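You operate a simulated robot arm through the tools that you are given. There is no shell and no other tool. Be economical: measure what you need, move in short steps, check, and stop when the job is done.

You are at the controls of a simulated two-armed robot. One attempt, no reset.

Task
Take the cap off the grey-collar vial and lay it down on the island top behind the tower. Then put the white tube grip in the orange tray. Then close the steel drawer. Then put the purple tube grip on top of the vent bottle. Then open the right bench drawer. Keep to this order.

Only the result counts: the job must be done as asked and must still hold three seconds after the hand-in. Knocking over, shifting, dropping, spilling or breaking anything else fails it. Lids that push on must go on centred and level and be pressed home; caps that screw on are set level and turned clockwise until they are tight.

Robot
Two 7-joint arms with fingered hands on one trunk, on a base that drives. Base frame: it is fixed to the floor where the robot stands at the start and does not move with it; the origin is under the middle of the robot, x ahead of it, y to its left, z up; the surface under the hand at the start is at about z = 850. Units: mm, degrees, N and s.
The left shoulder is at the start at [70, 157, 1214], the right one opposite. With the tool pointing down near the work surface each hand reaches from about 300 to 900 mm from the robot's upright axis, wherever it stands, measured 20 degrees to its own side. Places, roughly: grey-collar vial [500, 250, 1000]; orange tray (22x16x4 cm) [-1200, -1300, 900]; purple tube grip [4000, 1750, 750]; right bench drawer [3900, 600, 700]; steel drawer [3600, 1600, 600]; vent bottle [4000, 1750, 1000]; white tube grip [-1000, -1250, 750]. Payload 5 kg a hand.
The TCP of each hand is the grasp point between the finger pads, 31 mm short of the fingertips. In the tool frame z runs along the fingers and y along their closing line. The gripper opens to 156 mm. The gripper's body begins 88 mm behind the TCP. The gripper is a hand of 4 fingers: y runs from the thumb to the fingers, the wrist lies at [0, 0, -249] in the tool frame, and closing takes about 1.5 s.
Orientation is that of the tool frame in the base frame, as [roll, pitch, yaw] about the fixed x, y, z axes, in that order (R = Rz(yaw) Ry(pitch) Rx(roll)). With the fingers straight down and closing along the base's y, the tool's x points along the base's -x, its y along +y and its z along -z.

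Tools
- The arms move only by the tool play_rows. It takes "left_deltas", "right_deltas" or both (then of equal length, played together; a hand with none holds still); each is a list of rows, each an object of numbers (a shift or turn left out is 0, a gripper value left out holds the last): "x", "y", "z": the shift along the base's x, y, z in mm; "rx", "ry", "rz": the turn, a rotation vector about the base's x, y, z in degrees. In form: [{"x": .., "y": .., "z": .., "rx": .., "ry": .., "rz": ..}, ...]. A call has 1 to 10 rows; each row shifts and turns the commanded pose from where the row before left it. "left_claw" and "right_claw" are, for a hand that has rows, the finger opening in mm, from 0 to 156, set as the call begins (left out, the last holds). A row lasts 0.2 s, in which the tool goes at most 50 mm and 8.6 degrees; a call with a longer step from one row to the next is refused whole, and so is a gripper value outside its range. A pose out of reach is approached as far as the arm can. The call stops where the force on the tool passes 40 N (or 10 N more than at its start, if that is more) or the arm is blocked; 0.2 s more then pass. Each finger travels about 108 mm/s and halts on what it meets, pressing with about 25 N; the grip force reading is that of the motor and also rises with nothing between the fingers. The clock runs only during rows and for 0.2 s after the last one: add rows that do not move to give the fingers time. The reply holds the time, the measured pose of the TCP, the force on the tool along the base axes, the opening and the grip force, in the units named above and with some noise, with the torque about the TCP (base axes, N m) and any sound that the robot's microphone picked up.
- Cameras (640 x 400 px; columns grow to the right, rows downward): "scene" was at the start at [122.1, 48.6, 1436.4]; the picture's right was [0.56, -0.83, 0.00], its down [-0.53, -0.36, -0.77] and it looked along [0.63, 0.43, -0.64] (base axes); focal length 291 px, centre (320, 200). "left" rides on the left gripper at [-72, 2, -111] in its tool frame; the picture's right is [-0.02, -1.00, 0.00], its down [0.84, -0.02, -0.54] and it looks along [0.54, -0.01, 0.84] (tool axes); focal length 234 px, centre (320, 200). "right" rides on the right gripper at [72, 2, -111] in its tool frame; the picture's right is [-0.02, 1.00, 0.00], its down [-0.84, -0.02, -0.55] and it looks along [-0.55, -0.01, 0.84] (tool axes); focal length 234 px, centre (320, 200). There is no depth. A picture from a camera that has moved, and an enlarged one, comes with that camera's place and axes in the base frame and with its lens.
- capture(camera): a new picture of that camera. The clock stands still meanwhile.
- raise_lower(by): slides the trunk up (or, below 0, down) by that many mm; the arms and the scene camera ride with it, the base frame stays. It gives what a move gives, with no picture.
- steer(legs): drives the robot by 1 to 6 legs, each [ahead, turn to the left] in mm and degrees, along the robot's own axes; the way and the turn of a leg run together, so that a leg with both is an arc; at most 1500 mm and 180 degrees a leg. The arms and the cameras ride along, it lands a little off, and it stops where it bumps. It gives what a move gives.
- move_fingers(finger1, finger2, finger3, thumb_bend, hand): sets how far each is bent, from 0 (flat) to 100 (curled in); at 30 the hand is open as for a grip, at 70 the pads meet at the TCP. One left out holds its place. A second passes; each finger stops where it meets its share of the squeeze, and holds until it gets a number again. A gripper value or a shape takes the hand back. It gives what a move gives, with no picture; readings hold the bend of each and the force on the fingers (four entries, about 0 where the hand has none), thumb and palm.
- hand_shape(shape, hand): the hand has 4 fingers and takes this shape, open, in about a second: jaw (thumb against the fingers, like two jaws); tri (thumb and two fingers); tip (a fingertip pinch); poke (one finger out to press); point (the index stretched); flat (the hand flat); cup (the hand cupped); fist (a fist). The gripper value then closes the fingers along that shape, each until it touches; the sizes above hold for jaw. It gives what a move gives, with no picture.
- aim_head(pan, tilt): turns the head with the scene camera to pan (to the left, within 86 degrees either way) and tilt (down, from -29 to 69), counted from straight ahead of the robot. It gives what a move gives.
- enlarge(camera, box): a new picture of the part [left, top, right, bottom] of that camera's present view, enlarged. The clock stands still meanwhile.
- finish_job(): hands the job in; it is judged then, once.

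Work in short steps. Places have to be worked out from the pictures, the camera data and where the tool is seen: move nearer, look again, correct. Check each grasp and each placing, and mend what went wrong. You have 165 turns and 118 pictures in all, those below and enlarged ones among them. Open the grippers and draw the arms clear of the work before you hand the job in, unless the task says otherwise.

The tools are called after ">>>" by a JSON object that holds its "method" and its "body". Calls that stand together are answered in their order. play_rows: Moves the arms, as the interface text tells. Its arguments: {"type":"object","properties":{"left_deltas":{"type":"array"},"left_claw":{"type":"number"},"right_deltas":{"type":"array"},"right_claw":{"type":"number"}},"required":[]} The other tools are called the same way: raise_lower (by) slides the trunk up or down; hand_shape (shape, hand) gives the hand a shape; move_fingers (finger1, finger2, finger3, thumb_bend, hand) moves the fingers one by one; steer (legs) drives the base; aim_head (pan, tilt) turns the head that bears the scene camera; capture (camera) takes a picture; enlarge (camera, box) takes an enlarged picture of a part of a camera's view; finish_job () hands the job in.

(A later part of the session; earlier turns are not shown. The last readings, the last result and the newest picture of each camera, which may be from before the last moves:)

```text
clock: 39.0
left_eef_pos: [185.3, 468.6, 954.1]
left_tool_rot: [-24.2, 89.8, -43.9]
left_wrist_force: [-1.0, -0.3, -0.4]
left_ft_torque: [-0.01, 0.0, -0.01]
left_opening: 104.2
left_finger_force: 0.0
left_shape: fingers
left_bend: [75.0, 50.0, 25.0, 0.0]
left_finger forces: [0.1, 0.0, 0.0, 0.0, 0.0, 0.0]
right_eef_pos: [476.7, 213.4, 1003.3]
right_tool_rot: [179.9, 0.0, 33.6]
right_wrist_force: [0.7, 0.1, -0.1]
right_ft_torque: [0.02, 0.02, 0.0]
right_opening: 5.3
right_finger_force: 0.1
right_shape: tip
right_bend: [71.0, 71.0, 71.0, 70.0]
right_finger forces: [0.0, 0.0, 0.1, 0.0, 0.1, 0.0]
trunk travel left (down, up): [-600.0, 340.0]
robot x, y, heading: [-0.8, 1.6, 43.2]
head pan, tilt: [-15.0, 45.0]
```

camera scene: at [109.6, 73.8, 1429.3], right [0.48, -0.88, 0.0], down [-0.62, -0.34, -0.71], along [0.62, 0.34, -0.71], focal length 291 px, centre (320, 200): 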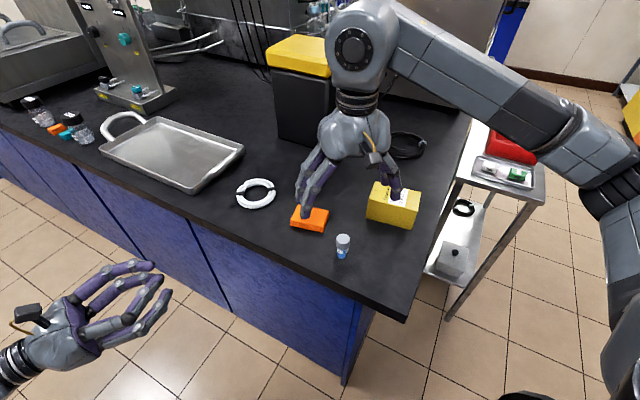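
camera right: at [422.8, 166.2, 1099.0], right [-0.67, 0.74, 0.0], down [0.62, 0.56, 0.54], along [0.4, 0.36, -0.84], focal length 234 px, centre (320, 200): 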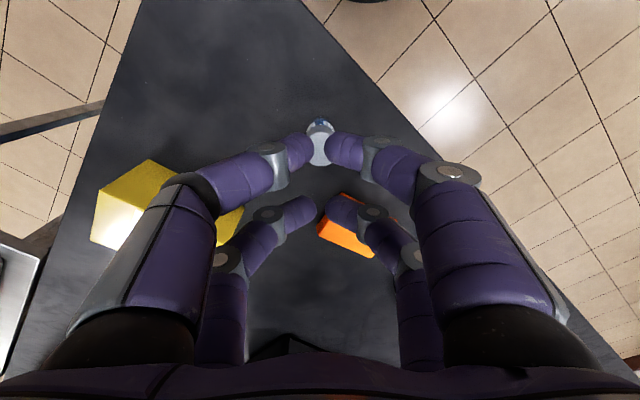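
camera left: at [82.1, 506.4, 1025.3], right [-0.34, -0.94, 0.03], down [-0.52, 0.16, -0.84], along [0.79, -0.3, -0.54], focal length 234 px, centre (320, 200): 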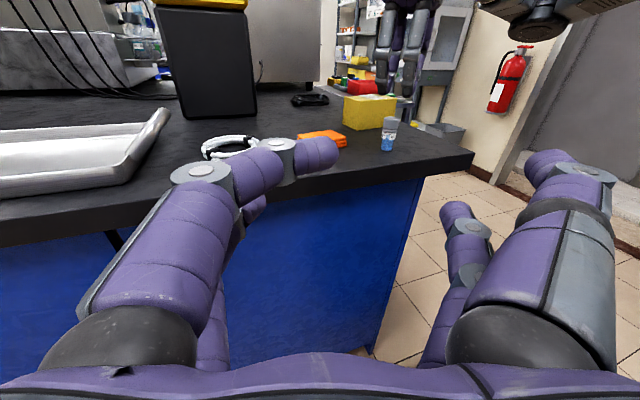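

The wrist reaches 170° of turn. I wind the right hand back and higher while the left hand moves to a pre-grasp point with only its lower row half open.

>>> {"method": "move_fingers", "body": {"hand": "left", "finger1": 0, "finger2": 46, "finger3": 46, "thumb_bend": 0}}

>>> {"method": "play_rows", "body": {"right_deltas": [{"z": 5, "rz": -8.5}, {"z": 5, "rz": -8.5}, {"z": 5, "rz": -8.5}, {"z": 5, "rz": -8.5}, {"z": 5, "rz": -8.5}, {"z": 5, "rz": -8.5}, {"z": 5, "rz": -8.5}, {"z": 5, "rz": -8.5}, {"z": 5, "rz": -8.5}, {"z": 5, "rz": -8.5}]}}

>>> {"method": "play_rows", "body": {"right_deltas": [{"rz": -8.5}, {"rz": -8.5}, {"rz": -8.5}, {"rz": -8.5}, {"rz": -8.5}, {"rz": -8.5}, {"rz": -8.5}, {"rz": -8.5}, {"rz": -8.5}, {"rz": -8.5}], "left_deltas": [{"x": 19.2, "y": -17.2, "z": -5, "rz": -2}, {"x": 19.2, "y": -17.2, "z": -5, "rz": -2}, {"x": 19.2, "y": -17.2, "z": -5, "rz": -2}, {"x": 19.2, "y": -17.2, "z": -5, "rz": -2}, {"x": 19.2, "y": -17.2, "z": -5, "rz": -2}, {"x": 19.2, "y": -17.2, "z": -5, "rz": -2}, {"x": 19.2, "y": -17.2, "z": -5, "rz": -2}, {"x": 19.2, "y": -17.2, "z": -5, "rz": -2}, {"x": 19.2, "y": -17.2, "z": -5, "rz": -2}, {"x": 19.2, "y": -17.2, "z": -5, "rz": -2}]}}

>>> {"method": "capture", "body": {"camera": "left"}}

>>> {"method": "capture", "body": {"camera": "scene"}}

```text
clock: 40.0
left_eef_pos: [185.2, 469.2, 953.2]
left_tool_rot: [-24.5, 89.8, -44.3]
left_wrist_force: [-0.4, 1.3, 0.4]
left_ft_torque: [0.02, 0.0, 0.01]
left_opening: 226.6
left_finger_force: 0.0
left_shape: fingers
left_bend: [0.0, 46.0, 46.0, 0.0]
left_finger forces: [0.0, 0.1, 0.0, 0.0, 0.1, 0.0]
right_eef_pos: [476.3, 214.2, 1003.2]
right_tool_rot: [180.0, -0.1, 33.5]
right_wrist_force: [0.2, -0.4, 0.2]
right_ft_torque: [-0.01, 0.0, -0.01]
right_opening: 5.1
right_finger_force: 0.2
right_shape: tip
right_bend: [71.0, 71.0, 71.0, 70.0]
right_finger forces: [0.0, 0.1, 0.1, 0.0, 0.0, 0.1]
trunk travel left (down, up): [-600.0, 340.0]
robot x, y, heading: [-1.9, 1.3, 43.2]
head pan, tilt: [-15.0, 45.0]
```

```text
clock: 42.2
left_eef_pos: [185.8, 468.9, 953.4]
left_tool_rot: [-23.4, 89.8, -43.1]
left_wrist_force: [-0.3, 0.3, 0.6]
left_ft_torque: [-0.02, -0.04, -0.03]
left_opening: 226.9
left_finger_force: 0.1
left_shape: fingers
left_bend: [0.0, 46.0, 46.0, 0.0]
left_finger forces: [0.1, 0.1, 0.1, 0.1, 0.1, 0.1]
right_eef_pos: [476.4, 213.5, 1054.1]
right_tool_rot: [-180.0, -0.1, -51.9]
right_wrist_force: [-0.1, -0.1, -0.1]
right_ft_torque: [-0.05, 0.03, 0.02]
right_opening: 5.2
right_finger_force: 0.1
right_shape: tip
right_bend: [71.0, 71.0, 71.0, 70.0]
right_finger forces: [0.2, 0.0, 0.0, 0.0, 0.0, 0.1]
trunk travel left (down, up): [-600.0, 340.0]
robot x, y, heading: [-0.2, 2.1, 43.3]
head pan, tilt: [-15.0, 45.0]
```

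```text
clock: 44.4
left_eef_pos: [378.5, 297.3, 902.5]
left_tool_rot: [-36.7, 89.9, -76.5]
left_wrist_force: [0.4, 0.2, 0.0]
left_ft_torque: [0.0, 0.01, -0.03]
left_opening: 227.0
left_finger_force: 0.1
left_shape: fingers
left_bend: [0.0, 46.0, 46.0, 0.0]
left_finger forces: [0.0, 0.0, 0.0, 0.1, 0.0, 0.0]
right_eef_pos: [478.0, 214.0, 1053.4]
right_tool_rot: [-180.0, 0.0, -136.9]
right_wrist_force: [0.6, -0.2, -0.4]
right_ft_torque: [0.0, 0.04, -0.02]
right_opening: 5.0
right_finger_force: 0.0
right_shape: tip
right_bend: [71.0, 71.0, 71.0, 70.0]
right_finger forces: [0.0, 0.1, 0.0, 0.0, 0.1, 0.0]
trunk travel left (down, up): [-600.0, 340.0]
robot x, y, heading: [1.0, 1.1, 43.4]
head pan, tilt: [-15.0, 45.0]
```

```text
92 pictures are left
camera left: at [295.7, 367.6, 974.4], right [-0.64, -0.77, 0.03], down [-0.43, 0.33, -0.84], along [0.64, -0.55, -0.54], focal length 234 px, centre (320, 200)
```

left: 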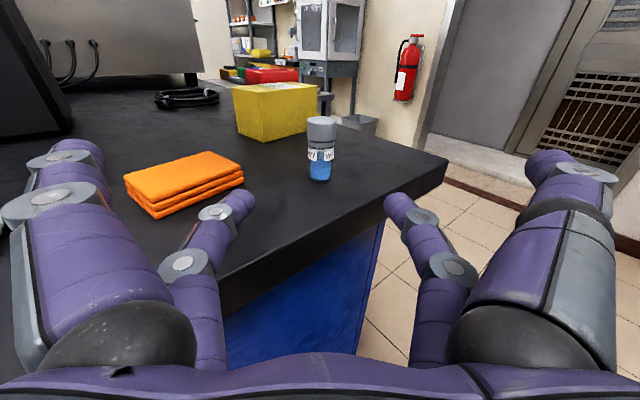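

```text
91 pictures are left
camera scene: at [110.7, 73.4, 1429.2], right [0.48, -0.88, 0.0], down [-0.62, -0.34, -0.71], along [0.62, 0.34, -0.71], focal length 291 px, centre (320, 200)
```

scene: 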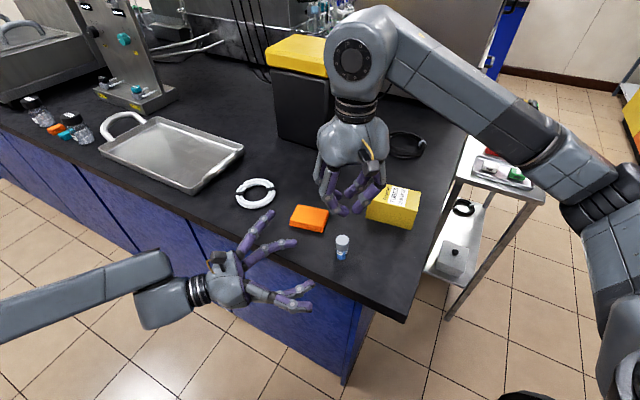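

Left hand and vial are in line, 129 mm apart. I lower to z≈886 and advance so the lower row straddles the vial body.

>>> {"method": "play_rows", "body": {"left_deltas": [{"z": -16}, {"x": 19.6, "y": -16.8}, {"x": 19.6, "y": -16.8}, {"x": 19.6, "y": -16.8}, {"x": 19.6, "y": -16.8}, {"x": 18, "y": -15.4}]}}

>>> {"method": "capture", "body": {"camera": "left"}}

```text
clock: 45.8
left_eef_pos: [473.7, 215.0, 885.7]
left_tool_rot: [-40.0, 89.9, -79.8]
left_wrist_force: [0.3, 0.5, 0.3]
left_ft_torque: [0.01, -0.01, -0.02]
left_opening: 227.1
left_finger_force: 0.2
left_shape: fingers
left_bend: [0.0, 46.0, 46.0, 0.0]
left_finger forces: [0.1, 0.0, 0.0, 0.0, 0.0, 0.0]
right_eef_pos: [478.1, 213.5, 1052.5]
right_tool_rot: [180.0, -0.1, -136.5]
right_wrist_force: [-0.2, 0.3, 0.2]
right_ft_torque: [-0.01, 0.06, -0.02]
right_opening: 5.2
right_finger_force: 0.1
right_shape: tip
right_bend: [71.0, 71.0, 71.0, 70.0]
right_finger forces: [0.1, 0.0, 0.1, 0.0, 0.0, 0.0]
trunk travel left (down, up): [-600.0, 340.0]
robot x, y, heading: [0.1, 0.2, 43.5]
head pan, tilt: [-15.0, 45.0]
```

```text
90 pictures are left
camera left: at [390.2, 285.6, 959.1], right [-0.64, -0.77, 0.03], down [-0.43, 0.33, -0.84], along [0.64, -0.55, -0.54], focal length 234 px, centre (320, 200)
```

left: 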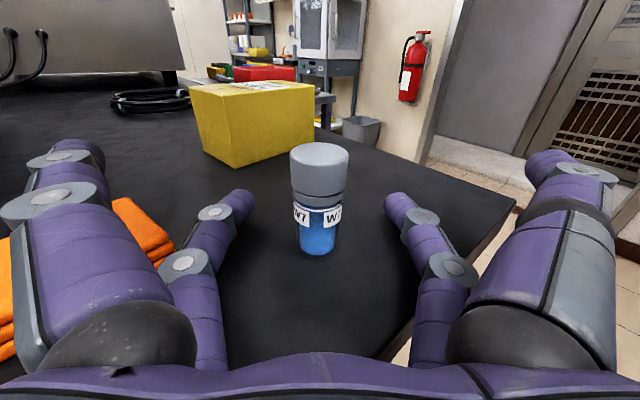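

Well placed. I close only finger2 and finger3 on the vial body.

>>> {"method": "move_fingers", "body": {"hand": "left", "finger2": 75, "finger3": 75}}

>>> {"method": "capture", "body": {"camera": "left"}}

```text
clock: 46.8
left_eef_pos: [473.1, 214.3, 887.7]
left_tool_rot: [-26.6, 89.9, -66.3]
left_wrist_force: [0.1, 0.1, 0.5]
left_ft_torque: [0.02, 0.02, -0.01]
left_opening: 226.9
left_finger_force: 0.1
left_shape: fingers
left_bend: [0.0, 73.0, 73.0, 0.0]
left_finger forces: [0.0, 0.0, 0.1, 0.0, 0.0, 0.0]
right_eef_pos: [478.2, 213.3, 1052.9]
right_tool_rot: [-180.0, -0.1, -136.6]
right_wrist_force: [0.0, -0.4, -0.3]
right_ft_torque: [0.01, 0.01, 0.01]
right_opening: 5.2
right_finger_force: 0.1
right_shape: tip
right_bend: [71.0, 71.0, 71.0, 70.0]
right_finger forces: [0.1, 0.1, 0.0, 0.0, 0.0, 0.0]
trunk travel left (down, up): [-600.0, 340.0]
robot x, y, heading: [5.1, 3.3, 43.3]
head pan, tilt: [-15.0, 45.0]
```

```text
89 pictures are left
camera left: at [389.7, 285.8, 959.3], right [-0.64, -0.77, 0.03], down [-0.43, 0.33, -0.84], along [0.64, -0.55, -0.54], focal length 234 px, centre (320, 200)
```

left: 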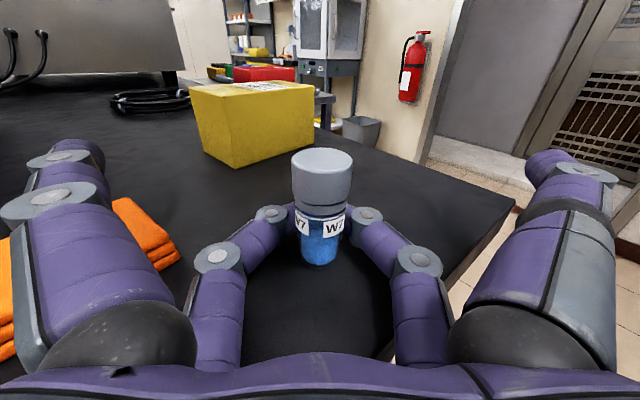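

The fingertips wrap behind the vial with no measurable force. I close further to see if they take hold.

>>> {"method": "move_fingers", "body": {"hand": "left", "finger2": 90, "finger3": 90}}

>>> {"method": "capture", "body": {"camera": "left"}}

```text
clock: 47.8
left_eef_pos: [473.1, 213.5, 887.1]
left_tool_rot: [-25.7, 89.8, -65.5]
left_wrist_force: [0.3, 0.2, -0.1]
left_ft_torque: [0.0, -0.03, 0.0]
left_opening: 227.0
left_finger_force: 0.0
left_shape: fingers
left_bend: [0.0, 74.0, 74.0, 0.0]
left_finger forces: [0.0, 0.0, 0.0, 0.0, 0.0, 0.0]
right_eef_pos: [476.0, 213.8, 1052.6]
right_tool_rot: [180.0, -0.2, -136.6]
right_wrist_force: [-0.4, 0.4, 0.6]
right_ft_torque: [0.0, -0.02, 0.01]
right_opening: 5.4
right_finger_force: 0.1
right_shape: tip
right_bend: [71.0, 71.0, 71.0, 70.0]
right_finger forces: [0.0, 0.0, 0.0, 0.1, 0.0, 0.1]
trunk travel left (down, up): [-600.0, 340.0]
robot x, y, heading: [-0.4, -1.1, 43.2]
head pan, tilt: [-15.0, 45.0]
```

```text
88 pictures are left
camera left: at [389.6, 285.9, 959.3], right [-0.64, -0.77, 0.03], down [-0.43, 0.33, -0.84], along [0.64, -0.55, -0.54], focal length 234 px, centre (320, 200)
```

left: 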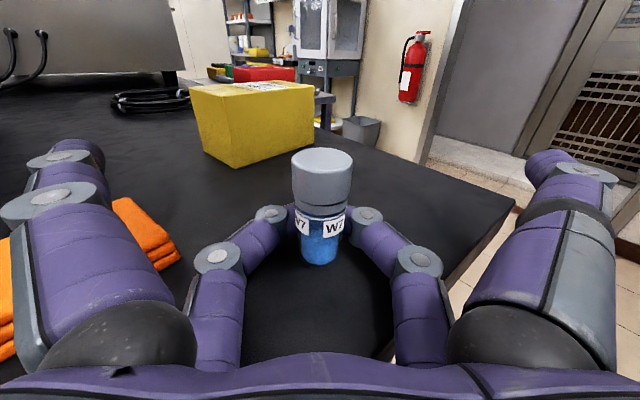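

The fingertips meet about 20 mm beyond the TCP, so the vial is only caged. I open, back off 20 mm along the hand and close again.

>>> {"method": "move_fingers", "body": {"hand": "left", "finger2": 50, "finger3": 50}}

>>> {"method": "play_rows", "body": {"left_deltas": [{"x": -7.6, "y": 6.5}, {"x": -7.6, "y": 6.5}]}}

>>> {"method": "move_fingers", "body": {"hand": "left", "finger2": 80, "finger3": 80}}

>>> {"method": "capture", "body": {"camera": "left"}}

```text
clock: 48.8
left_eef_pos: [473.7, 215.8, 887.9]
left_tool_rot: [-25.5, 89.8, -65.2]
left_wrist_force: [1.4, 0.4, 0.7]
left_ft_torque: [0.02, 0.0, 0.01]
left_opening: 226.9
left_finger_force: 0.1
left_shape: fingers
left_bend: [0.0, 50.0, 50.0, 0.0]
left_finger forces: [0.1, 0.0, 0.0, 0.1, 0.0, 0.0]
right_eef_pos: [477.2, 212.1, 1053.8]
right_tool_rot: [179.9, -0.1, -136.5]
right_wrist_force: [0.3, 0.0, -0.3]
right_ft_torque: [0.02, 0.02, -0.01]
right_opening: 5.2
right_finger_force: 0.0
right_shape: tip
right_bend: [71.0, 71.0, 71.0, 70.0]
right_finger forces: [0.1, 0.0, 0.0, 0.1, 0.0, 0.0]
trunk travel left (down, up): [-600.0, 340.0]
robot x, y, heading: [-1.2, -3.4, 43.2]
head pan, tilt: [-15.0, 45.0]
```

```text
clock: 49.4
left_eef_pos: [458.5, 228.3, 887.8]
left_tool_rot: [-24.1, 89.8, -63.8]
left_wrist_force: [-0.5, -0.5, 0.1]
left_ft_torque: [0.0, -0.01, 0.02]
left_opening: 226.8
left_finger_force: 0.1
left_shape: fingers
left_bend: [0.0, 50.0, 50.0, 0.0]
left_finger forces: [0.1, 0.0, 0.0, 0.0, 0.1, 0.0]
right_eef_pos: [477.0, 214.7, 1053.7]
right_tool_rot: [180.0, -0.1, -136.6]
right_wrist_force: [0.7, -0.8, 0.0]
right_ft_torque: [-0.01, -0.02, -0.01]
right_opening: 5.2
right_finger_force: 0.0
right_shape: tip
right_bend: [71.0, 71.0, 71.0, 70.0]
right_finger forces: [0.1, 0.0, 0.0, 0.1, 0.1, 0.1]
trunk travel left (down, up): [-600.0, 340.0]
robot x, y, heading: [-1.7, -0.3, 43.5]
head pan, tilt: [-15.0, 45.0]
```

```text
clock: 50.4
left_eef_pos: [457.9, 226.5, 888.0]
left_tool_rot: [-24.2, 89.9, -63.9]
left_wrist_force: [0.5, -0.9, -0.2]
left_ft_torque: [-0.03, -0.01, 0.01]
left_opening: 227.0
left_finger_force: 0.1
left_shape: fingers
left_bend: [0.0, 73.0, 73.0, 0.0]
left_finger forces: [0.0, 0.0, 0.0, 0.1, 0.1, 0.0]
right_eef_pos: [477.4, 213.9, 1054.3]
right_tool_rot: [-180.0, -0.1, -136.6]
right_wrist_force: [-0.5, 0.1, -0.3]
right_ft_torque: [0.0, -0.04, -0.01]
right_opening: 5.1
right_finger_force: 0.1
right_shape: tip
right_bend: [71.0, 71.0, 71.0, 70.0]
right_finger forces: [0.1, 0.1, 0.0, 0.0, 0.1, 0.0]
trunk travel left (down, up): [-600.0, 340.0]
robot x, y, heading: [0.9, 1.3, 43.1]
head pan, tilt: [-15.0, 45.0]
```

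```text
87 pictures are left
camera left: at [374.7, 298.8, 959.7], right [-0.64, -0.77, 0.03], down [-0.43, 0.33, -0.84], along [0.64, -0.55, -0.54], focal length 234 px, centre (320, 200)
```

left: 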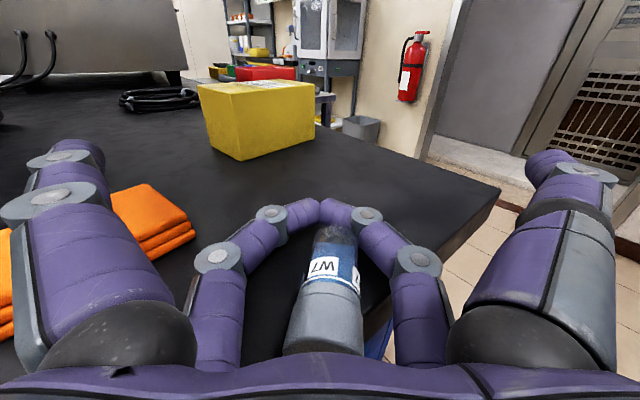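

The vial has tipped over into the finger cage. I look from the scene camera before moving anything.

>>> {"method": "enlarge", "body": {"camera": "scene", "box": [230, 190, 390, 290]}}

>>> {"method": "enlarge", "body": {"camera": "left", "box": [240, 190, 400, 290]}}

>>> {"method": "capture", "body": {"camera": "right"}}

```text
4.00 times, centred on (310, 240) of scene
camera zoom: at [109.9, 73.3, 1429.3], right [0.47, -0.88, 0.0], down [-0.62, -0.34, -0.71], along [0.62, 0.34, -0.71], focal length 1163 px, centre (360, 40)
```

zoom: 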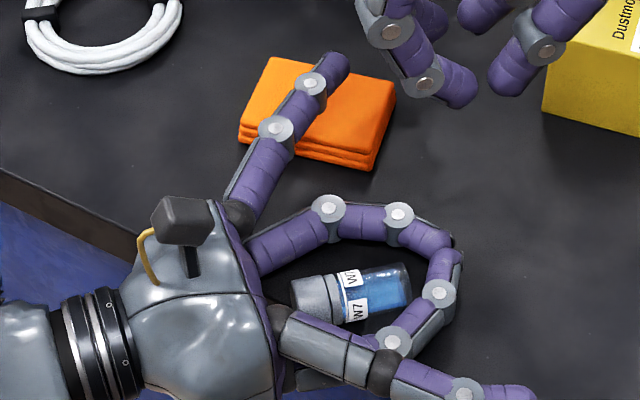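

```text
4.00 times, centred on (320, 240) of left
camera zoom: at [374.7, 298.8, 959.7], right [-0.64, -0.77, 0.03], down [-0.43, 0.33, -0.84], along [0.64, -0.55, -0.54], focal length 937 px, centre (320, 40)
```

zoom: 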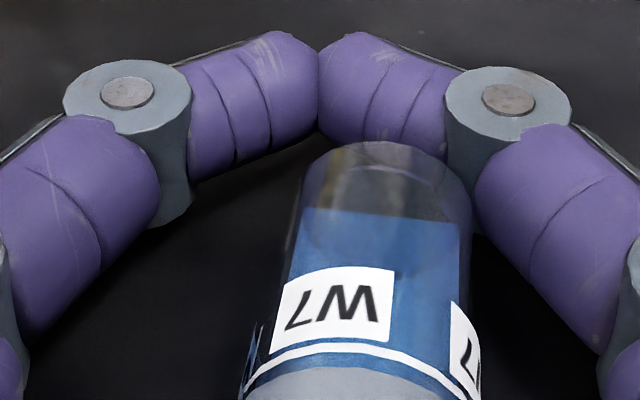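

```text
84 pictures are left
camera right: at [423.3, 164.8, 1164.4], right [-0.67, 0.74, 0.0], down [0.62, 0.56, 0.54], along [0.4, 0.36, -0.84], focal length 234 px, centre (320, 200)
```

right: 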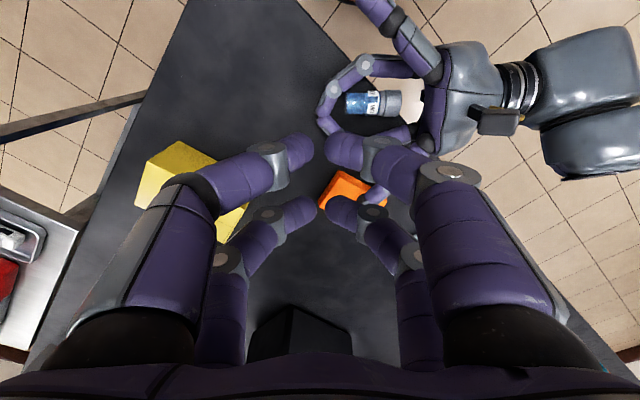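

The vial lies on the bench near the edge, axis about (.56,-.83), centre about [427, 251]. I open the left fingers and withdraw straight back so the right hand can pick it up from above with both rows.

>>> {"method": "move_fingers", "body": {"hand": "left", "finger2": 30, "finger3": 30}}

>>> {"method": "play_rows", "body": {"left_deltas": [{"x": -11.5, "y": 9.8}, {"x": -19, "y": 16.5}, {"x": -19, "y": 16.5}, {"x": -19, "y": 16.5}, {"x": -19, "y": 16.5}, {"x": -19, "y": 16.5}, {"x": -19, "y": 16.5}, {"x": -19, "y": 16.5}], "right_deltas": [{"rz": 8.1}, {"rz": 8.1}, {"x": -6, "y": 4, "rz": 8.1}, {"x": -6, "y": 4, "rz": 8.1}, {"x": -6, "y": 4, "rz": 8.1}, {"x": -6, "y": 4, "rz": 8.1}, {"x": -6, "y": 4, "rz": 8.1}, {"x": -6, "y": 4, "rz": 8.1}], "right_claw": 80}}

>>> {"method": "capture", "body": {"camera": "right"}}

>>> {"method": "enlarge", "body": {"camera": "scene", "box": [230, 190, 390, 290]}}

```text
clock: 51.4
left_eef_pos: [456.8, 228.1, 887.3]
left_tool_rot: [-25.0, 89.9, -64.7]
left_wrist_force: [0.7, 0.2, -0.8]
left_ft_torque: [0.04, 0.02, 0.02]
left_opening: 227.0
left_finger_force: 0.4
left_shape: fingers
left_bend: [0.0, 30.0, 30.0, 0.0]
left_finger forces: [0.0, 0.1, 0.1, 0.0, 0.0, 0.0]
right_eef_pos: [477.3, 213.7, 1053.3]
right_tool_rot: [179.9, 0.0, -136.6]
right_wrist_force: [0.0, -0.3, 0.1]
right_ft_torque: [-0.01, 0.02, -0.05]
right_opening: 5.3
right_finger_force: 0.0
right_shape: tip
right_bend: [71.0, 71.0, 71.0, 70.0]
right_finger forces: [0.0, 0.0, 0.0, 0.1, 0.1, 0.0]
trunk travel left (down, up): [-600.0, 340.0]
robot x, y, heading: [1.1, -4.9, 43.2]
head pan, tilt: [-15.0, 45.0]
```

```text
clock: 53.2
left_eef_pos: [313.8, 354.5, 887.2]
left_tool_rot: [-14.1, 89.8, -53.8]
left_wrist_force: [-0.6, 0.3, 0.1]
left_ft_torque: [-0.02, -0.02, 0.01]
left_opening: 227.1
left_finger_force: 0.1
left_shape: fingers
left_bend: [0.0, 30.0, 30.0, 0.0]
left_finger forces: [0.0, 0.1, 0.1, 0.1, 0.0, 0.1]
right_eef_pos: [441.9, 239.2, 1052.9]
right_tool_rot: [-180.0, -0.1, -71.8]
right_wrist_force: [-0.2, 0.9, -0.3]
right_ft_torque: [-0.04, 0.0, 0.0]
right_opening: 79.2
right_finger_force: 0.1
right_shape: tip
right_bend: [73.0, 73.0, 73.0, 70.0]
right_finger forces: [0.0, 0.1, 0.0, 0.1, 0.0, 0.0]
trunk travel left (down, up): [-600.0, 340.0]
robot x, y, heading: [0.8, 0.1, 43.2]
head pan, tilt: [-15.0, 45.0]
```

```text
83 pictures are left
camera right: at [461.8, 169.5, 1163.7], right [-0.96, -0.29, 0.0], down [-0.24, 0.8, 0.54], along [-0.16, 0.52, -0.84], focal length 234 px, centre (320, 200)
```

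right: 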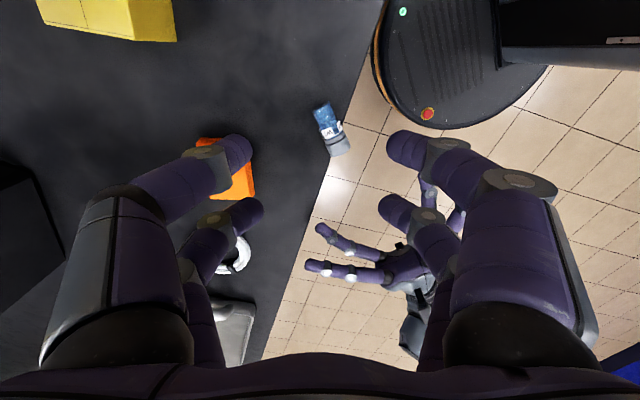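

```text
4.00 times, centred on (310, 240) of scene
camera zoom: at [109.3, 73.8, 1429.3], right [0.47, -0.88, 0.0], down [-0.62, -0.34, -0.71], along [0.62, 0.34, -0.71], focal length 1163 px, centre (360, 40)
```

zoom: 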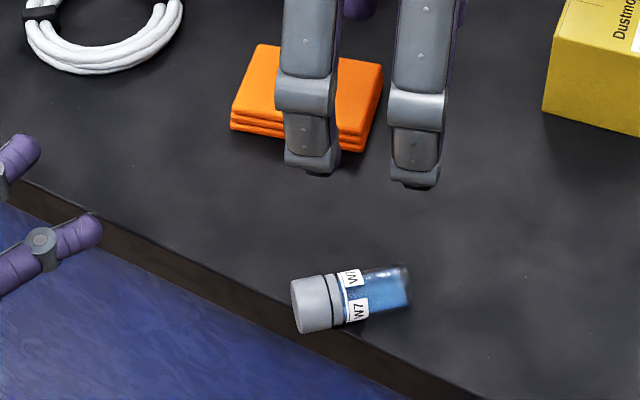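

The vial lies stable, its cap slightly over the edge; centre about [424, 250], axis at about −53°. The finger2 opening nudged the orange sponge by about 9 mm. I align the right hand over the vial.

>>> {"method": "play_rows", "body": {"right_deltas": [{"x": -6, "y": 4, "z": -30, "rz": 6.3}, {"x": -6, "y": 4, "z": -30, "rz": 6.3}, {"x": -6, "y": 3, "z": -33, "rz": 6.3}]}}

>>> {"method": "capture", "body": {"camera": "right"}}

```text
clock: 54.0
left_eef_pos: [314.6, 352.8, 887.8]
left_tool_rot: [-30.6, 89.8, -70.3]
left_wrist_force: [0.0, 0.7, 0.1]
left_ft_torque: [0.02, 0.0, 0.0]
left_opening: 226.9
left_finger_force: 0.1
left_shape: fingers
left_bend: [0.0, 30.0, 30.0, 0.0]
left_finger forces: [0.1, 0.0, 0.1, 0.1, 0.0, 0.0]
right_eef_pos: [425.1, 249.0, 958.1]
right_tool_rot: [-179.9, 0.0, -52.7]
right_wrist_force: [0.9, 0.5, -0.2]
right_ft_torque: [0.0, -0.04, 0.0]
right_opening: 79.5
right_finger_force: 0.1
right_shape: tip
right_bend: [73.0, 73.0, 73.0, 70.0]
right_finger forces: [0.0, 0.1, 0.0, 0.0, 0.1, 0.1]
trunk travel left (down, up): [-600.0, 340.0]
robot x, y, heading: [-1.5, -1.3, 43.6]
head pan, tilt: [-15.0, 45.0]
```

```text
81 pictures are left
camera right: at [467.9, 190.3, 1069.6], right [-0.81, -0.58, 0.0], down [-0.49, 0.68, 0.54], along [-0.32, 0.44, -0.84], focal length 234 px, centre (320, 200)
```

right: 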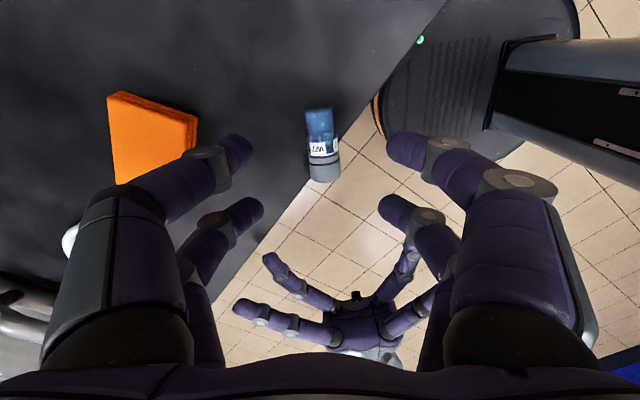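

Vial centre [421, 252], axis −48°. I correct by 5°, lower, and close the jaw on it.

>>> {"method": "play_rows", "body": {"right_deltas": [{"x": -3.5, "y": 3, "z": -20, "rz": 5}, {"z": -20}, {"z": -20}, {"z": -13}]}}

>>> {"method": "play_rows", "body": {"right_deltas": [{}, {}, {}, {}, {}, {}], "right_claw": 12}}

>>> {"method": "capture", "body": {"camera": "right"}}

```text
clock: 55.0
left_eef_pos: [315.2, 353.7, 886.6]
left_tool_rot: [-25.7, 89.9, -65.3]
left_wrist_force: [0.0, -0.5, -0.1]
left_ft_torque: [0.0, -0.01, 0.02]
left_opening: 226.6
left_finger_force: 0.0
left_shape: fingers
left_bend: [0.0, 30.0, 30.0, 0.0]
left_finger forces: [0.0, 0.1, 0.0, 0.0, 0.1, 0.1]
right_eef_pos: [420.7, 253.5, 886.6]
right_tool_rot: [179.9, -0.2, -47.9]
right_wrist_force: [-0.3, -0.4, -0.2]
right_ft_torque: [-0.01, -0.02, 0.01]
right_opening: 79.4
right_finger_force: 0.1
right_shape: tip
right_bend: [73.0, 73.0, 73.0, 70.0]
right_finger forces: [0.0, 0.0, 0.1, 0.0, 0.0, 0.0]
trunk travel left (down, up): [-600.0, 340.0]
robot x, y, heading: [-3.2, -1.6, 43.5]
head pan, tilt: [-15.0, 45.0]
```

```text
clock: 56.4
left_eef_pos: [314.7, 351.8, 888.1]
left_tool_rot: [-23.6, 89.9, -63.2]
left_wrist_force: [-0.1, -1.0, 0.1]
left_ft_torque: [-0.01, -0.01, -0.03]
left_opening: 226.7
left_finger_force: 0.0
left_shape: fingers
left_bend: [0.0, 30.0, 30.0, 0.0]
left_finger forces: [0.0, 0.1, 0.1, 0.1, 0.0, 0.0]
right_eef_pos: [419.4, 251.7, 886.0]
right_tool_rot: [-179.9, -0.2, -47.9]
right_wrist_force: [0.7, 0.1, 0.5]
right_ft_torque: [-0.01, 0.02, 0.02]
right_opening: 19.6
right_finger_force: 25.1
right_shape: tip
right_bend: [72.0, 72.0, 72.0, 70.0]
right_finger forces: [22.5, 23.1, 22.8, 0.1, 22.7, 0.0]
trunk travel left (down, up): [-600.0, 340.0]
robot x, y, heading: [0.0, 0.4, 43.7]
head pan, tilt: [-15.0, 45.0]
```

```text
80 pictures are left
camera right: at [467.0, 196.7, 997.7], right [-0.76, -0.65, 0.0], down [-0.55, 0.64, 0.54], along [-0.35, 0.41, -0.84], focal length 234 px, centre (320, 200)
```

right: 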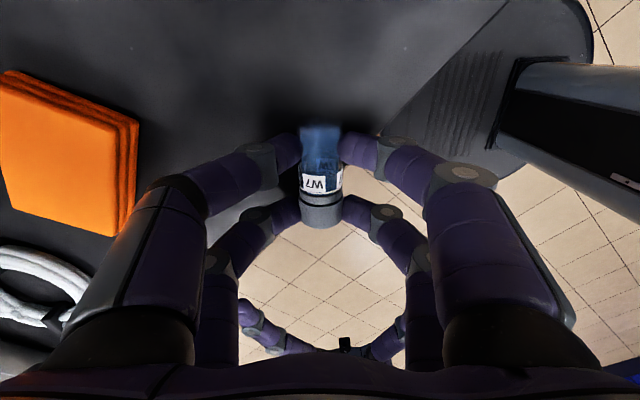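

Firm grip: 22 N on finger1, finger2, finger3 and thumb. I lift 150 mm, and then turn the hand horizontal so that the vial stands cap-up in the air.

>>> {"method": "play_rows", "body": {"right_deltas": [{"z": 15}, {"z": 25}, {"z": 30}, {"z": 30}, {"z": 30}, {"z": 30}]}}

>>> {"method": "play_rows", "body": {"right_deltas": [{"x": 5, "y": 8, "rx": 6.07, "ry": 5.48}, {"x": 5, "y": 8, "rx": 6.07, "ry": 5.48}, {"x": 5, "y": 8, "rx": 6.07, "ry": 5.48}, {"x": 5, "y": 8, "rx": 6.07, "ry": 5.48}]}}

>>> {"method": "capture", "body": {"camera": "scene"}}

```text
clock: 57.8
left_eef_pos: [315.1, 352.2, 887.3]
left_tool_rot: [-19.1, 89.8, -58.8]
left_wrist_force: [-0.4, 0.2, 0.5]
left_ft_torque: [0.0, 0.01, -0.01]
left_opening: 227.3
left_finger_force: 0.1
left_shape: fingers
left_bend: [0.0, 30.0, 30.0, 0.0]
left_finger forces: [0.0, 0.0, 0.1, 0.1, 0.0, 0.1]
right_eef_pos: [419.9, 252.1, 1046.3]
right_tool_rot: [-180.0, -0.1, -47.9]
right_wrist_force: [0.5, 0.2, -0.2]
right_ft_torque: [-0.01, -0.01, -0.01]
right_opening: 19.6
right_finger_force: 24.8
right_shape: tip
right_bend: [72.0, 72.0, 72.0, 70.0]
right_finger forces: [22.4, 23.0, 22.8, 0.1, 22.7, 0.1]
trunk travel left (down, up): [-600.0, 340.0]
robot x, y, heading: [-0.2, -1.4, 43.4]
head pan, tilt: [-15.0, 45.0]
```

```text
clock: 58.8
left_eef_pos: [315.6, 352.2, 887.3]
left_tool_rot: [-28.6, 89.9, -68.2]
left_wrist_force: [0.8, 0.0, 0.3]
left_ft_torque: [-0.02, 0.03, -0.02]
left_opening: 226.9
left_finger_force: 0.1
left_shape: fingers
left_bend: [0.0, 30.0, 30.0, 0.0]
left_finger forces: [0.0, 0.1, 0.0, 0.1, 0.1, 0.0]
right_eef_pos: [440.7, 282.6, 1046.6]
right_tool_rot: [179.9, 32.8, -47.9]
right_wrist_force: [0.5, 0.2, -0.5]
right_ft_torque: [0.02, -0.02, -0.04]
right_opening: 19.6
right_finger_force: 24.9
right_shape: tip
right_bend: [72.0, 72.0, 72.0, 70.0]
right_finger forces: [22.5, 23.0, 22.8, 0.0, 22.7, 0.0]
trunk travel left (down, up): [-600.0, 340.0]
robot x, y, heading: [0.5, 0.3, 43.3]
head pan, tilt: [-15.0, 45.0]
```

```text
79 pictures are left
camera scene: at [110.8, 72.3, 1429.3], right [0.47, -0.88, 0.0], down [-0.62, -0.34, -0.71], along [0.62, 0.34, -0.71], focal length 291 px, centre (320, 200)
```

scene: 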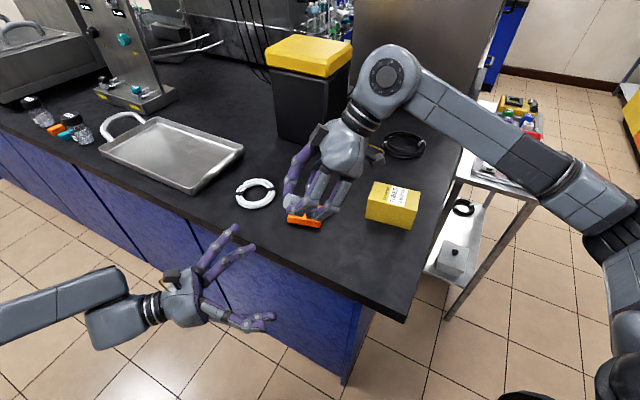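

Holding well. I finish the turn to horizontal.

>>> {"method": "play_rows", "body": {"right_deltas": [{"x": 4, "y": 7, "rx": 6.07, "ry": 5.48}, {"x": 4, "y": 7, "rx": 6.07, "ry": 5.48}, {"x": 4, "y": 7, "rx": 6.07, "ry": 5.48}, {"x": 4, "y": 7, "rx": 6.07, "ry": 5.48}, {"x": 4, "y": 5, "rx": 6.07, "ry": 5.48}, {"x": 4, "y": 5, "rx": 6.07, "ry": 5.48}, {"x": 4, "y": 5, "rx": 6.07, "ry": 5.48}]}}

>>> {"method": "capture", "body": {"camera": "scene"}}

>>> {"method": "capture", "body": {"camera": "right"}}

```text
clock: 60.4
left_eef_pos: [316.0, 353.0, 886.8]
left_tool_rot: [-30.3, 89.9, -70.0]
left_wrist_force: [-0.6, -0.6, -1.0]
left_ft_torque: [-0.04, -0.01, 0.01]
left_opening: 227.0
left_finger_force: 0.2
left_shape: fingers
left_bend: [0.0, 30.0, 30.0, 0.0]
left_finger forces: [0.0, 0.0, 0.0, 0.1, 0.1, 0.1]
right_eef_pos: [469.4, 326.0, 1045.4]
right_tool_rot: [-91.6, 89.9, 40.5]
right_wrist_force: [0.3, -0.1, -0.2]
right_ft_torque: [-0.01, -0.02, 0.02]
right_opening: 19.5
right_finger_force: 25.1
right_shape: tip
right_bend: [72.0, 72.0, 72.0, 70.0]
right_finger forces: [22.4, 22.8, 22.7, 0.0, 22.7, 0.0]
trunk travel left (down, up): [-600.0, 340.0]
robot x, y, heading: [-0.8, 1.9, 43.2]
head pan, tilt: [-15.0, 45.0]
```

```text
78 pictures are left
camera scene: at [110.2, 73.8, 1429.3], right [0.47, -0.88, 0.0], down [-0.62, -0.34, -0.71], along [0.62, 0.34, -0.71], focal length 291 px, centre (320, 200)
```

scene: 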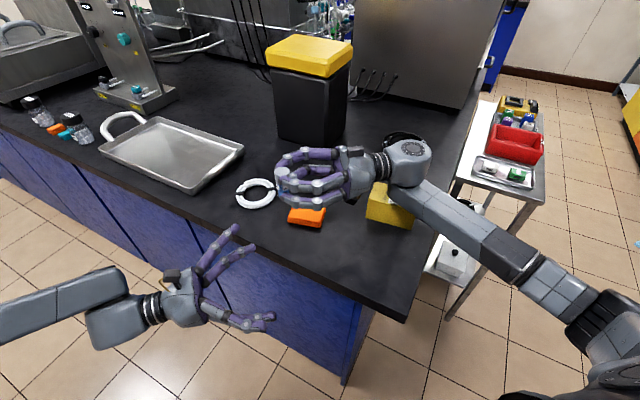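

```text
77 pictures are left
camera right: at [541.5, 242.2, 974.7], right [-0.74, -0.67, 0.02], down [0.38, -0.39, 0.84], along [-0.55, 0.63, 0.54], focal length 234 px, centre (320, 200)
```

right: 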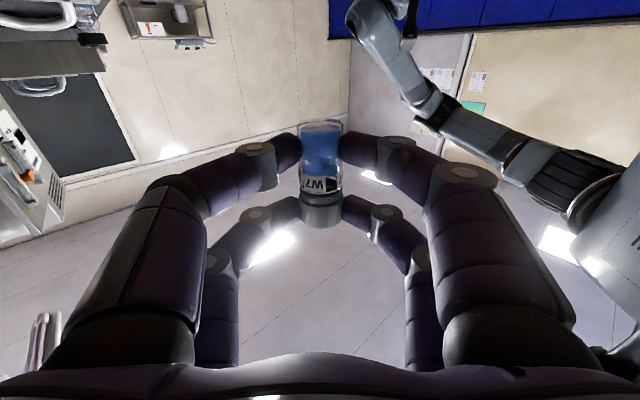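

The vial is upright with the cap on top. I will set it back on the bench with the right hand coming from the robot's side, so first I turn the left hand fingers-down and out of the way.

>>> {"method": "play_rows", "body": {"left_deltas": [{"x": -5, "y": 15, "z": 10}, {"x": -5, "y": 18, "z": 24, "rx": 5.23, "ry": 6.26}, {"x": -5, "y": 18, "z": 24, "rx": 5.23, "ry": 6.26}, {"x": -5, "y": 18, "z": 24, "rx": 5.23, "ry": 6.26}, {"x": -5, "y": 18, "z": 24, "rx": 5.23, "ry": 6.26}, {"x": -5, "y": 18, "z": 24, "rx": 5.23, "ry": 6.26}, {"x": -5, "y": 18, "z": 24, "rx": 5.23, "ry": 6.26}, {"x": -5, "y": 18, "z": 24, "rx": 5.23, "ry": 6.26}, {"x": -5, "y": 18, "z": 24, "rx": 5.23, "ry": 6.26}, {"x": -5, "y": 18, "z": 24, "rx": 5.23, "ry": 6.26}]}}

>>> {"method": "play_rows", "body": {"left_deltas": [{"z": 15, "rx": 5.23, "ry": 6.26}, {"z": 15, "rx": 5.23, "ry": 6.26}]}}

>>> {"method": "steer", "body": {"legs": [[-200, 0]]}}

```text
clock: 62.1
left_eef_pos: [488.9, 356.9, 995.3]
left_tool_rot: [179.6, 35.2, 140.0]
left_wrist_force: [-10.4, 9.9, -2.2]
left_ft_torque: [-0.63, -0.89, -0.77]
left_opening: 227.5
left_finger_force: 0.1
left_shape: fingers
left_bend: [0.0, 30.0, 30.0, 0.0]
left_finger forces: [0.0, 0.0, 0.0, 0.1, 0.1, 0.0]
left hand out of reach, approached as far as the arm can: row 3, 4, 5, 6, 7, 8
right_eef_pos: [474.8, 320.1, 1051.9]
right_tool_rot: [-28.0, 89.6, 103.6]
right_wrist_force: [10.8, -10.8, 1.8]
right_ft_torque: [0.18, 0.3, 0.28]
right_opening: 21.4
right_finger_force: 24.9
right_shape: tip
right_bend: [72.0, 75.0, 72.0, 70.0]
right_finger forces: [23.2, 42.1, 26.1, 0.0, 25.2, 0.0]
trunk travel left (down, up): [-600.0, 340.0]
robot x, y, heading: [1.8, -0.7, 43.1]
head pan, tilt: [-15.0, 45.0]
heard: snap
stopped in row 8 (left hand): the force on the tool passed its limit at 59 N (the readings are from after the stop); the commanded pose is now the measured one
```

```text
clock: 62.4
left_eef_pos: [486.4, 352.6, 995.7]
left_tool_rot: [179.8, 33.2, 140.4]
left_wrist_force: [-11.9, 4.2, 1.6]
left_ft_torque: [-0.4, -0.9, -0.54]
left_opening: 228.0
left_finger_force: 0.1
left_shape: fingers
left_bend: [0.0, 30.0, 30.0, 0.0]
left_finger forces: [0.1, 0.0, 0.0, 0.0, 0.0, 0.0]
left hand out of reach, approached as far as the arm can: row 1
right_eef_pos: [477.0, 322.9, 1054.4]
right_tool_rot: [-17.5, 89.5, 113.8]
right_wrist_force: [12.6, -5.3, -1.2]
right_ft_torque: [0.08, 0.22, 0.12]
right_opening: 20.8
right_finger_force: 24.3
right_shape: tip
right_bend: [72.0, 75.0, 72.0, 70.0]
right_finger forces: [23.2, 44.0, 27.5, 0.1, 27.0, 0.0]
trunk travel left (down, up): [-600.0, 340.0]
robot x, y, heading: [-0.3, 0.4, 43.0]
head pan, tilt: [-15.0, 45.0]
stopped in row 1 (left hand): the force on the tool passed its limit at 50 N (the readings are from after the stop); the commanded pose is now the measured one
```

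```text
clock: 64.0
left_eef_pos: [343.3, 214.8, 996.5]
left_tool_rot: [179.7, 33.3, 140.2]
left_wrist_force: [-20.8, 9.2, -1.2]
left_ft_torque: [-0.7, -1.59, -0.92]
left_opening: 228.3
left_finger_force: 0.0
left_shape: fingers
left_bend: [0.0, 30.0, 30.0, 0.0]
left_finger forces: [0.1, 0.0, 0.1, 0.0, 0.1, 0.0]
right_eef_pos: [332.8, 184.2, 1054.6]
right_tool_rot: [-22.5, 89.5, 108.5]
right_wrist_force: [20.5, -10.0, 1.0]
right_ft_torque: [0.22, 0.42, 0.21]
right_opening: 21.2
right_finger_force: 24.9
right_shape: tip
right_bend: [72.0, 76.0, 71.0, 70.0]
right_finger forces: [22.5, 57.0, 29.5, 0.1, 28.4, 0.1]
trunk travel left (down, up): [-600.0, 340.0]
robot x, y, heading: [-145.4, -136.1, 43.5]
head pan, tilt: [-15.0, 45.0]
```

The left hand went out of reach, swung into the right hand, and a snap was heard. I look before doing anything else.

>>> {"method": "capture", "body": {"camera": "scene"}}

>>> {"method": "capture", "body": {"camera": "right"}}

>>> {"method": "capture", "body": {"camera": "left"}}

```text
76 pictures are left
camera scene: at [-35.4, -64.6, 1429.3], right [0.47, -0.88, 0.0], down [-0.62, -0.33, -0.71], along [0.62, 0.33, -0.71], focal length 291 px, centre (320, 200)
```

scene: 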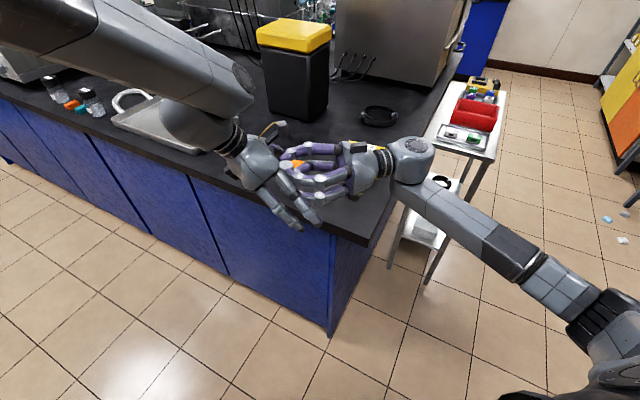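

```text
75 pictures are left
camera right: at [404.0, 99.8, 981.3], right [-0.75, -0.66, 0.02], down [0.38, -0.4, 0.83], along [-0.54, 0.63, 0.55], focal length 234 px, centre (320, 200)
```

right: 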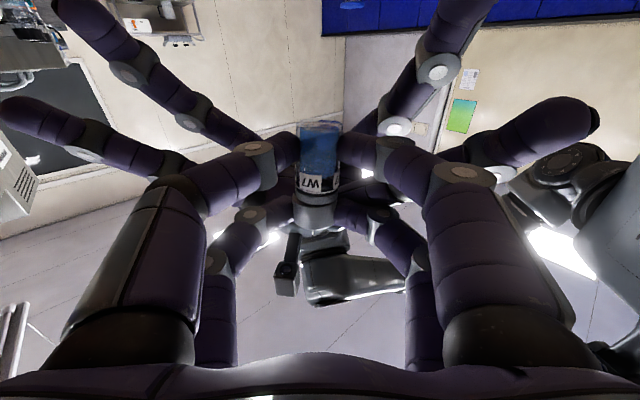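

```text
74 pictures are left
camera left: at [344.5, 215.0, 1129.4], right [-0.62, -0.78, 0.01], down [-0.78, 0.62, -0.01], along [0.0, -0.01, -1.0], focal length 234 px, centre (320, 200)
```

left: 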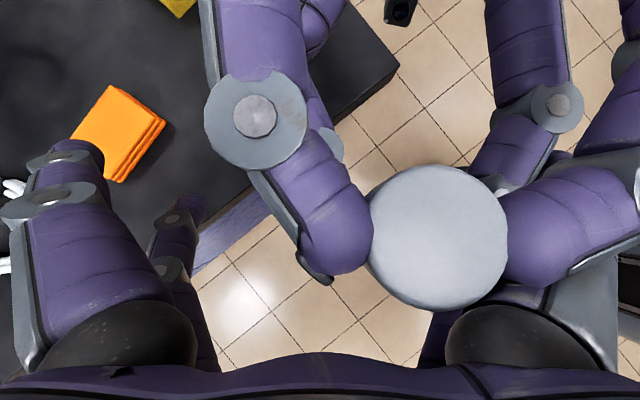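

>>> {"method": "enlarge", "body": {"camera": "right", "box": [240, 110, 400, 250]}}

>>> {"method": "enlarge", "body": {"camera": "scene", "box": [220, 110, 400, 250]}}

```text
2.86 times, centred on (320, 180) of right
camera zoom: at [404.0, 99.8, 981.3], right [-0.75, -0.66, 0.02], down [0.38, -0.4, 0.83], along [-0.54, 0.63, 0.55], focal length 669 px, centre (320, 257)
```

zoom: 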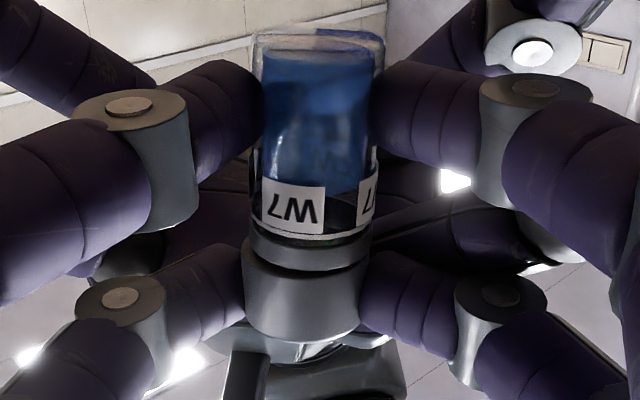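

```text
2.86 times, centred on (310, 180) of scene
camera zoom: at [-35.4, -64.6, 1429.3], right [0.47, -0.88, 0.0], down [-0.62, -0.33, -0.71], along [0.62, 0.33, -0.71], focal length 831 px, centre (349, 257)
```

zoom: 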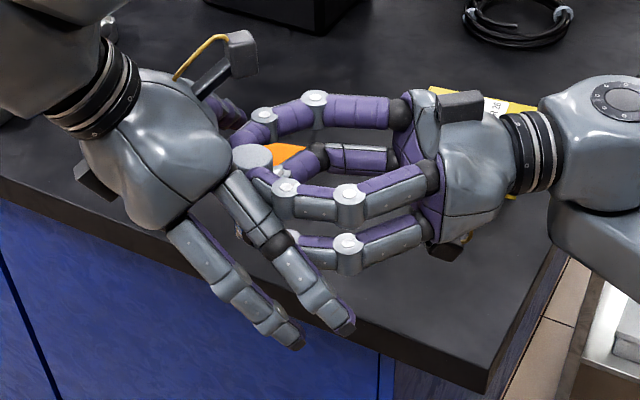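

The cap looks shifted off the grey collar: it seems to have snapped loose, with the cap in the upper finger row and the vial in the lower. I back the left hand out along its own axis in small steps.

>>> {"method": "play_rows", "body": {"left_deltas": [{"x": -8, "y": 7, "z": 14}, {"x": -8, "y": 7, "z": 15}, {"x": -8, "y": 7, "z": 16}]}}

```text
clock: 64.8
left_eef_pos: [343.2, 215.7, 995.7]
left_tool_rot: [179.7, 33.3, 140.2]
left_wrist_force: [-13.7, 5.5, 1.1]
left_ft_torque: [-0.54, -1.06, -0.67]
left_opening: 228.0
left_finger_force: 0.0
left_shape: fingers
left_bend: [0.0, 30.0, 30.0, 0.0]
left_finger forces: [0.1, 0.0, 0.0, 0.0, 0.1, 0.0]
left hand out of reach, approached as far as the arm can: row 1, 2, 3
right_eef_pos: [333.9, 186.3, 1054.5]
right_tool_rot: [-18.1, 89.5, 113.1]
right_wrist_force: [14.0, -5.6, -0.6]
right_ft_torque: [0.07, 0.25, 0.15]
right_opening: 20.9
right_finger_force: 24.7
right_shape: tip
right_bend: [72.0, 75.0, 71.0, 70.0]
right_finger forces: [22.8, 47.6, 27.5, 0.0, 27.7, 0.0]
trunk travel left (down, up): [-600.0, 340.0]
robot x, y, heading: [-145.8, -134.6, 43.1]
head pan, tilt: [-15.0, 45.0]
```

The left arm is at a joint limit, so instead I lower the right hand out from between the left fingers.

>>> {"method": "play_rows", "body": {"right_deltas": [{"x": 6, "y": -5, "z": -12}, {"x": 8, "y": -7, "z": -17}, {"x": 8, "y": -7, "z": -17}]}}

```text
clock: 65.6
left_eef_pos: [343.6, 216.7, 995.6]
left_tool_rot: [179.7, 33.3, 140.1]
left_wrist_force: [0.5, -0.1, 0.1]
left_ft_torque: [0.05, -0.01, -0.01]
left_opening: 227.3
left_finger_force: 0.0
left_shape: fingers
left_bend: [0.0, 30.0, 30.0, 0.0]
left_finger forces: [0.1, 0.0, 0.1, 0.0, 0.1, 0.0]
right_eef_pos: [354.7, 165.5, 1009.0]
right_tool_rot: [-17.5, 89.5, 113.7]
right_wrist_force: [-0.6, 0.5, -1.6]
right_ft_torque: [-0.03, 0.02, -0.04]
right_opening: 20.2
right_finger_force: 24.9
right_shape: tip
right_bend: [72.0, 73.0, 72.0, 70.0]
right_finger forces: [24.8, 24.0, 23.6, 0.0, 25.1, 0.0]
trunk travel left (down, up): [-600.0, 340.0]
robot x, y, heading: [-146.4, -136.0, 43.2]
head pan, tilt: [-15.0, 45.0]
```

Forces between the hands are gone. I continue lowering the right hand, then look.

>>> {"method": "play_rows", "body": {"right_deltas": [{"x": 9, "y": -8, "z": -17}, {"x": 10, "y": -8, "z": -18}, {"x": 12, "y": -10, "z": -15}, {"x": 14, "y": -14}, {"x": 14, "y": -14}]}}

>>> {"method": "capture", "body": {"camera": "scene"}}

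>>> {"method": "enlarge", "body": {"camera": "right", "box": [240, 110, 400, 250]}}

```text
clock: 66.8
left_eef_pos: [343.6, 214.6, 997.2]
left_tool_rot: [179.7, 33.3, 140.2]
left_wrist_force: [0.0, 0.4, 0.0]
left_ft_torque: [-0.01, 0.0, -0.03]
left_opening: 227.3
left_finger_force: 0.0
left_shape: fingers
left_bend: [0.0, 30.0, 30.0, 0.0]
left_finger forces: [0.0, 0.1, 0.0, 0.0, 0.0, 0.0]
right_eef_pos: [413.7, 109.5, 959.2]
right_tool_rot: [-19.8, 89.6, 111.4]
right_wrist_force: [-0.3, -0.8, 0.1]
right_ft_torque: [0.0, -0.02, 0.0]
right_opening: 20.1
right_finger_force: 25.2
right_shape: tip
right_bend: [72.0, 73.0, 72.0, 70.0]
right_finger forces: [24.6, 24.0, 23.7, 0.0, 25.1, 0.0]
trunk travel left (down, up): [-600.0, 340.0]
robot x, y, heading: [-142.7, -139.6, 43.2]
head pan, tilt: [-15.0, 45.0]
```

```text
71 pictures are left
camera scene: at [-34.8, -64.3, 1429.2], right [0.47, -0.88, 0.0], down [-0.62, -0.33, -0.71], along [0.62, 0.33, -0.71], focal length 291 px, centre (320, 200)
```

scene: 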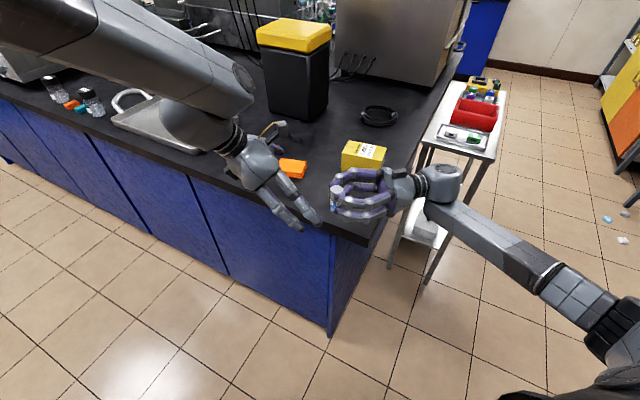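

```text
2.86 times, centred on (320, 180) of right
camera zoom: at [485.1, 25.1, 885.2], right [-0.75, -0.66, 0.02], down [0.38, -0.4, 0.83], along [-0.54, 0.63, 0.55], focal length 669 px, centre (320, 257)
```

zoom: 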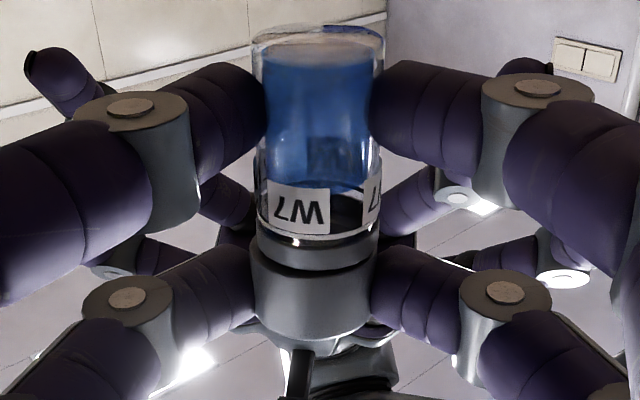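

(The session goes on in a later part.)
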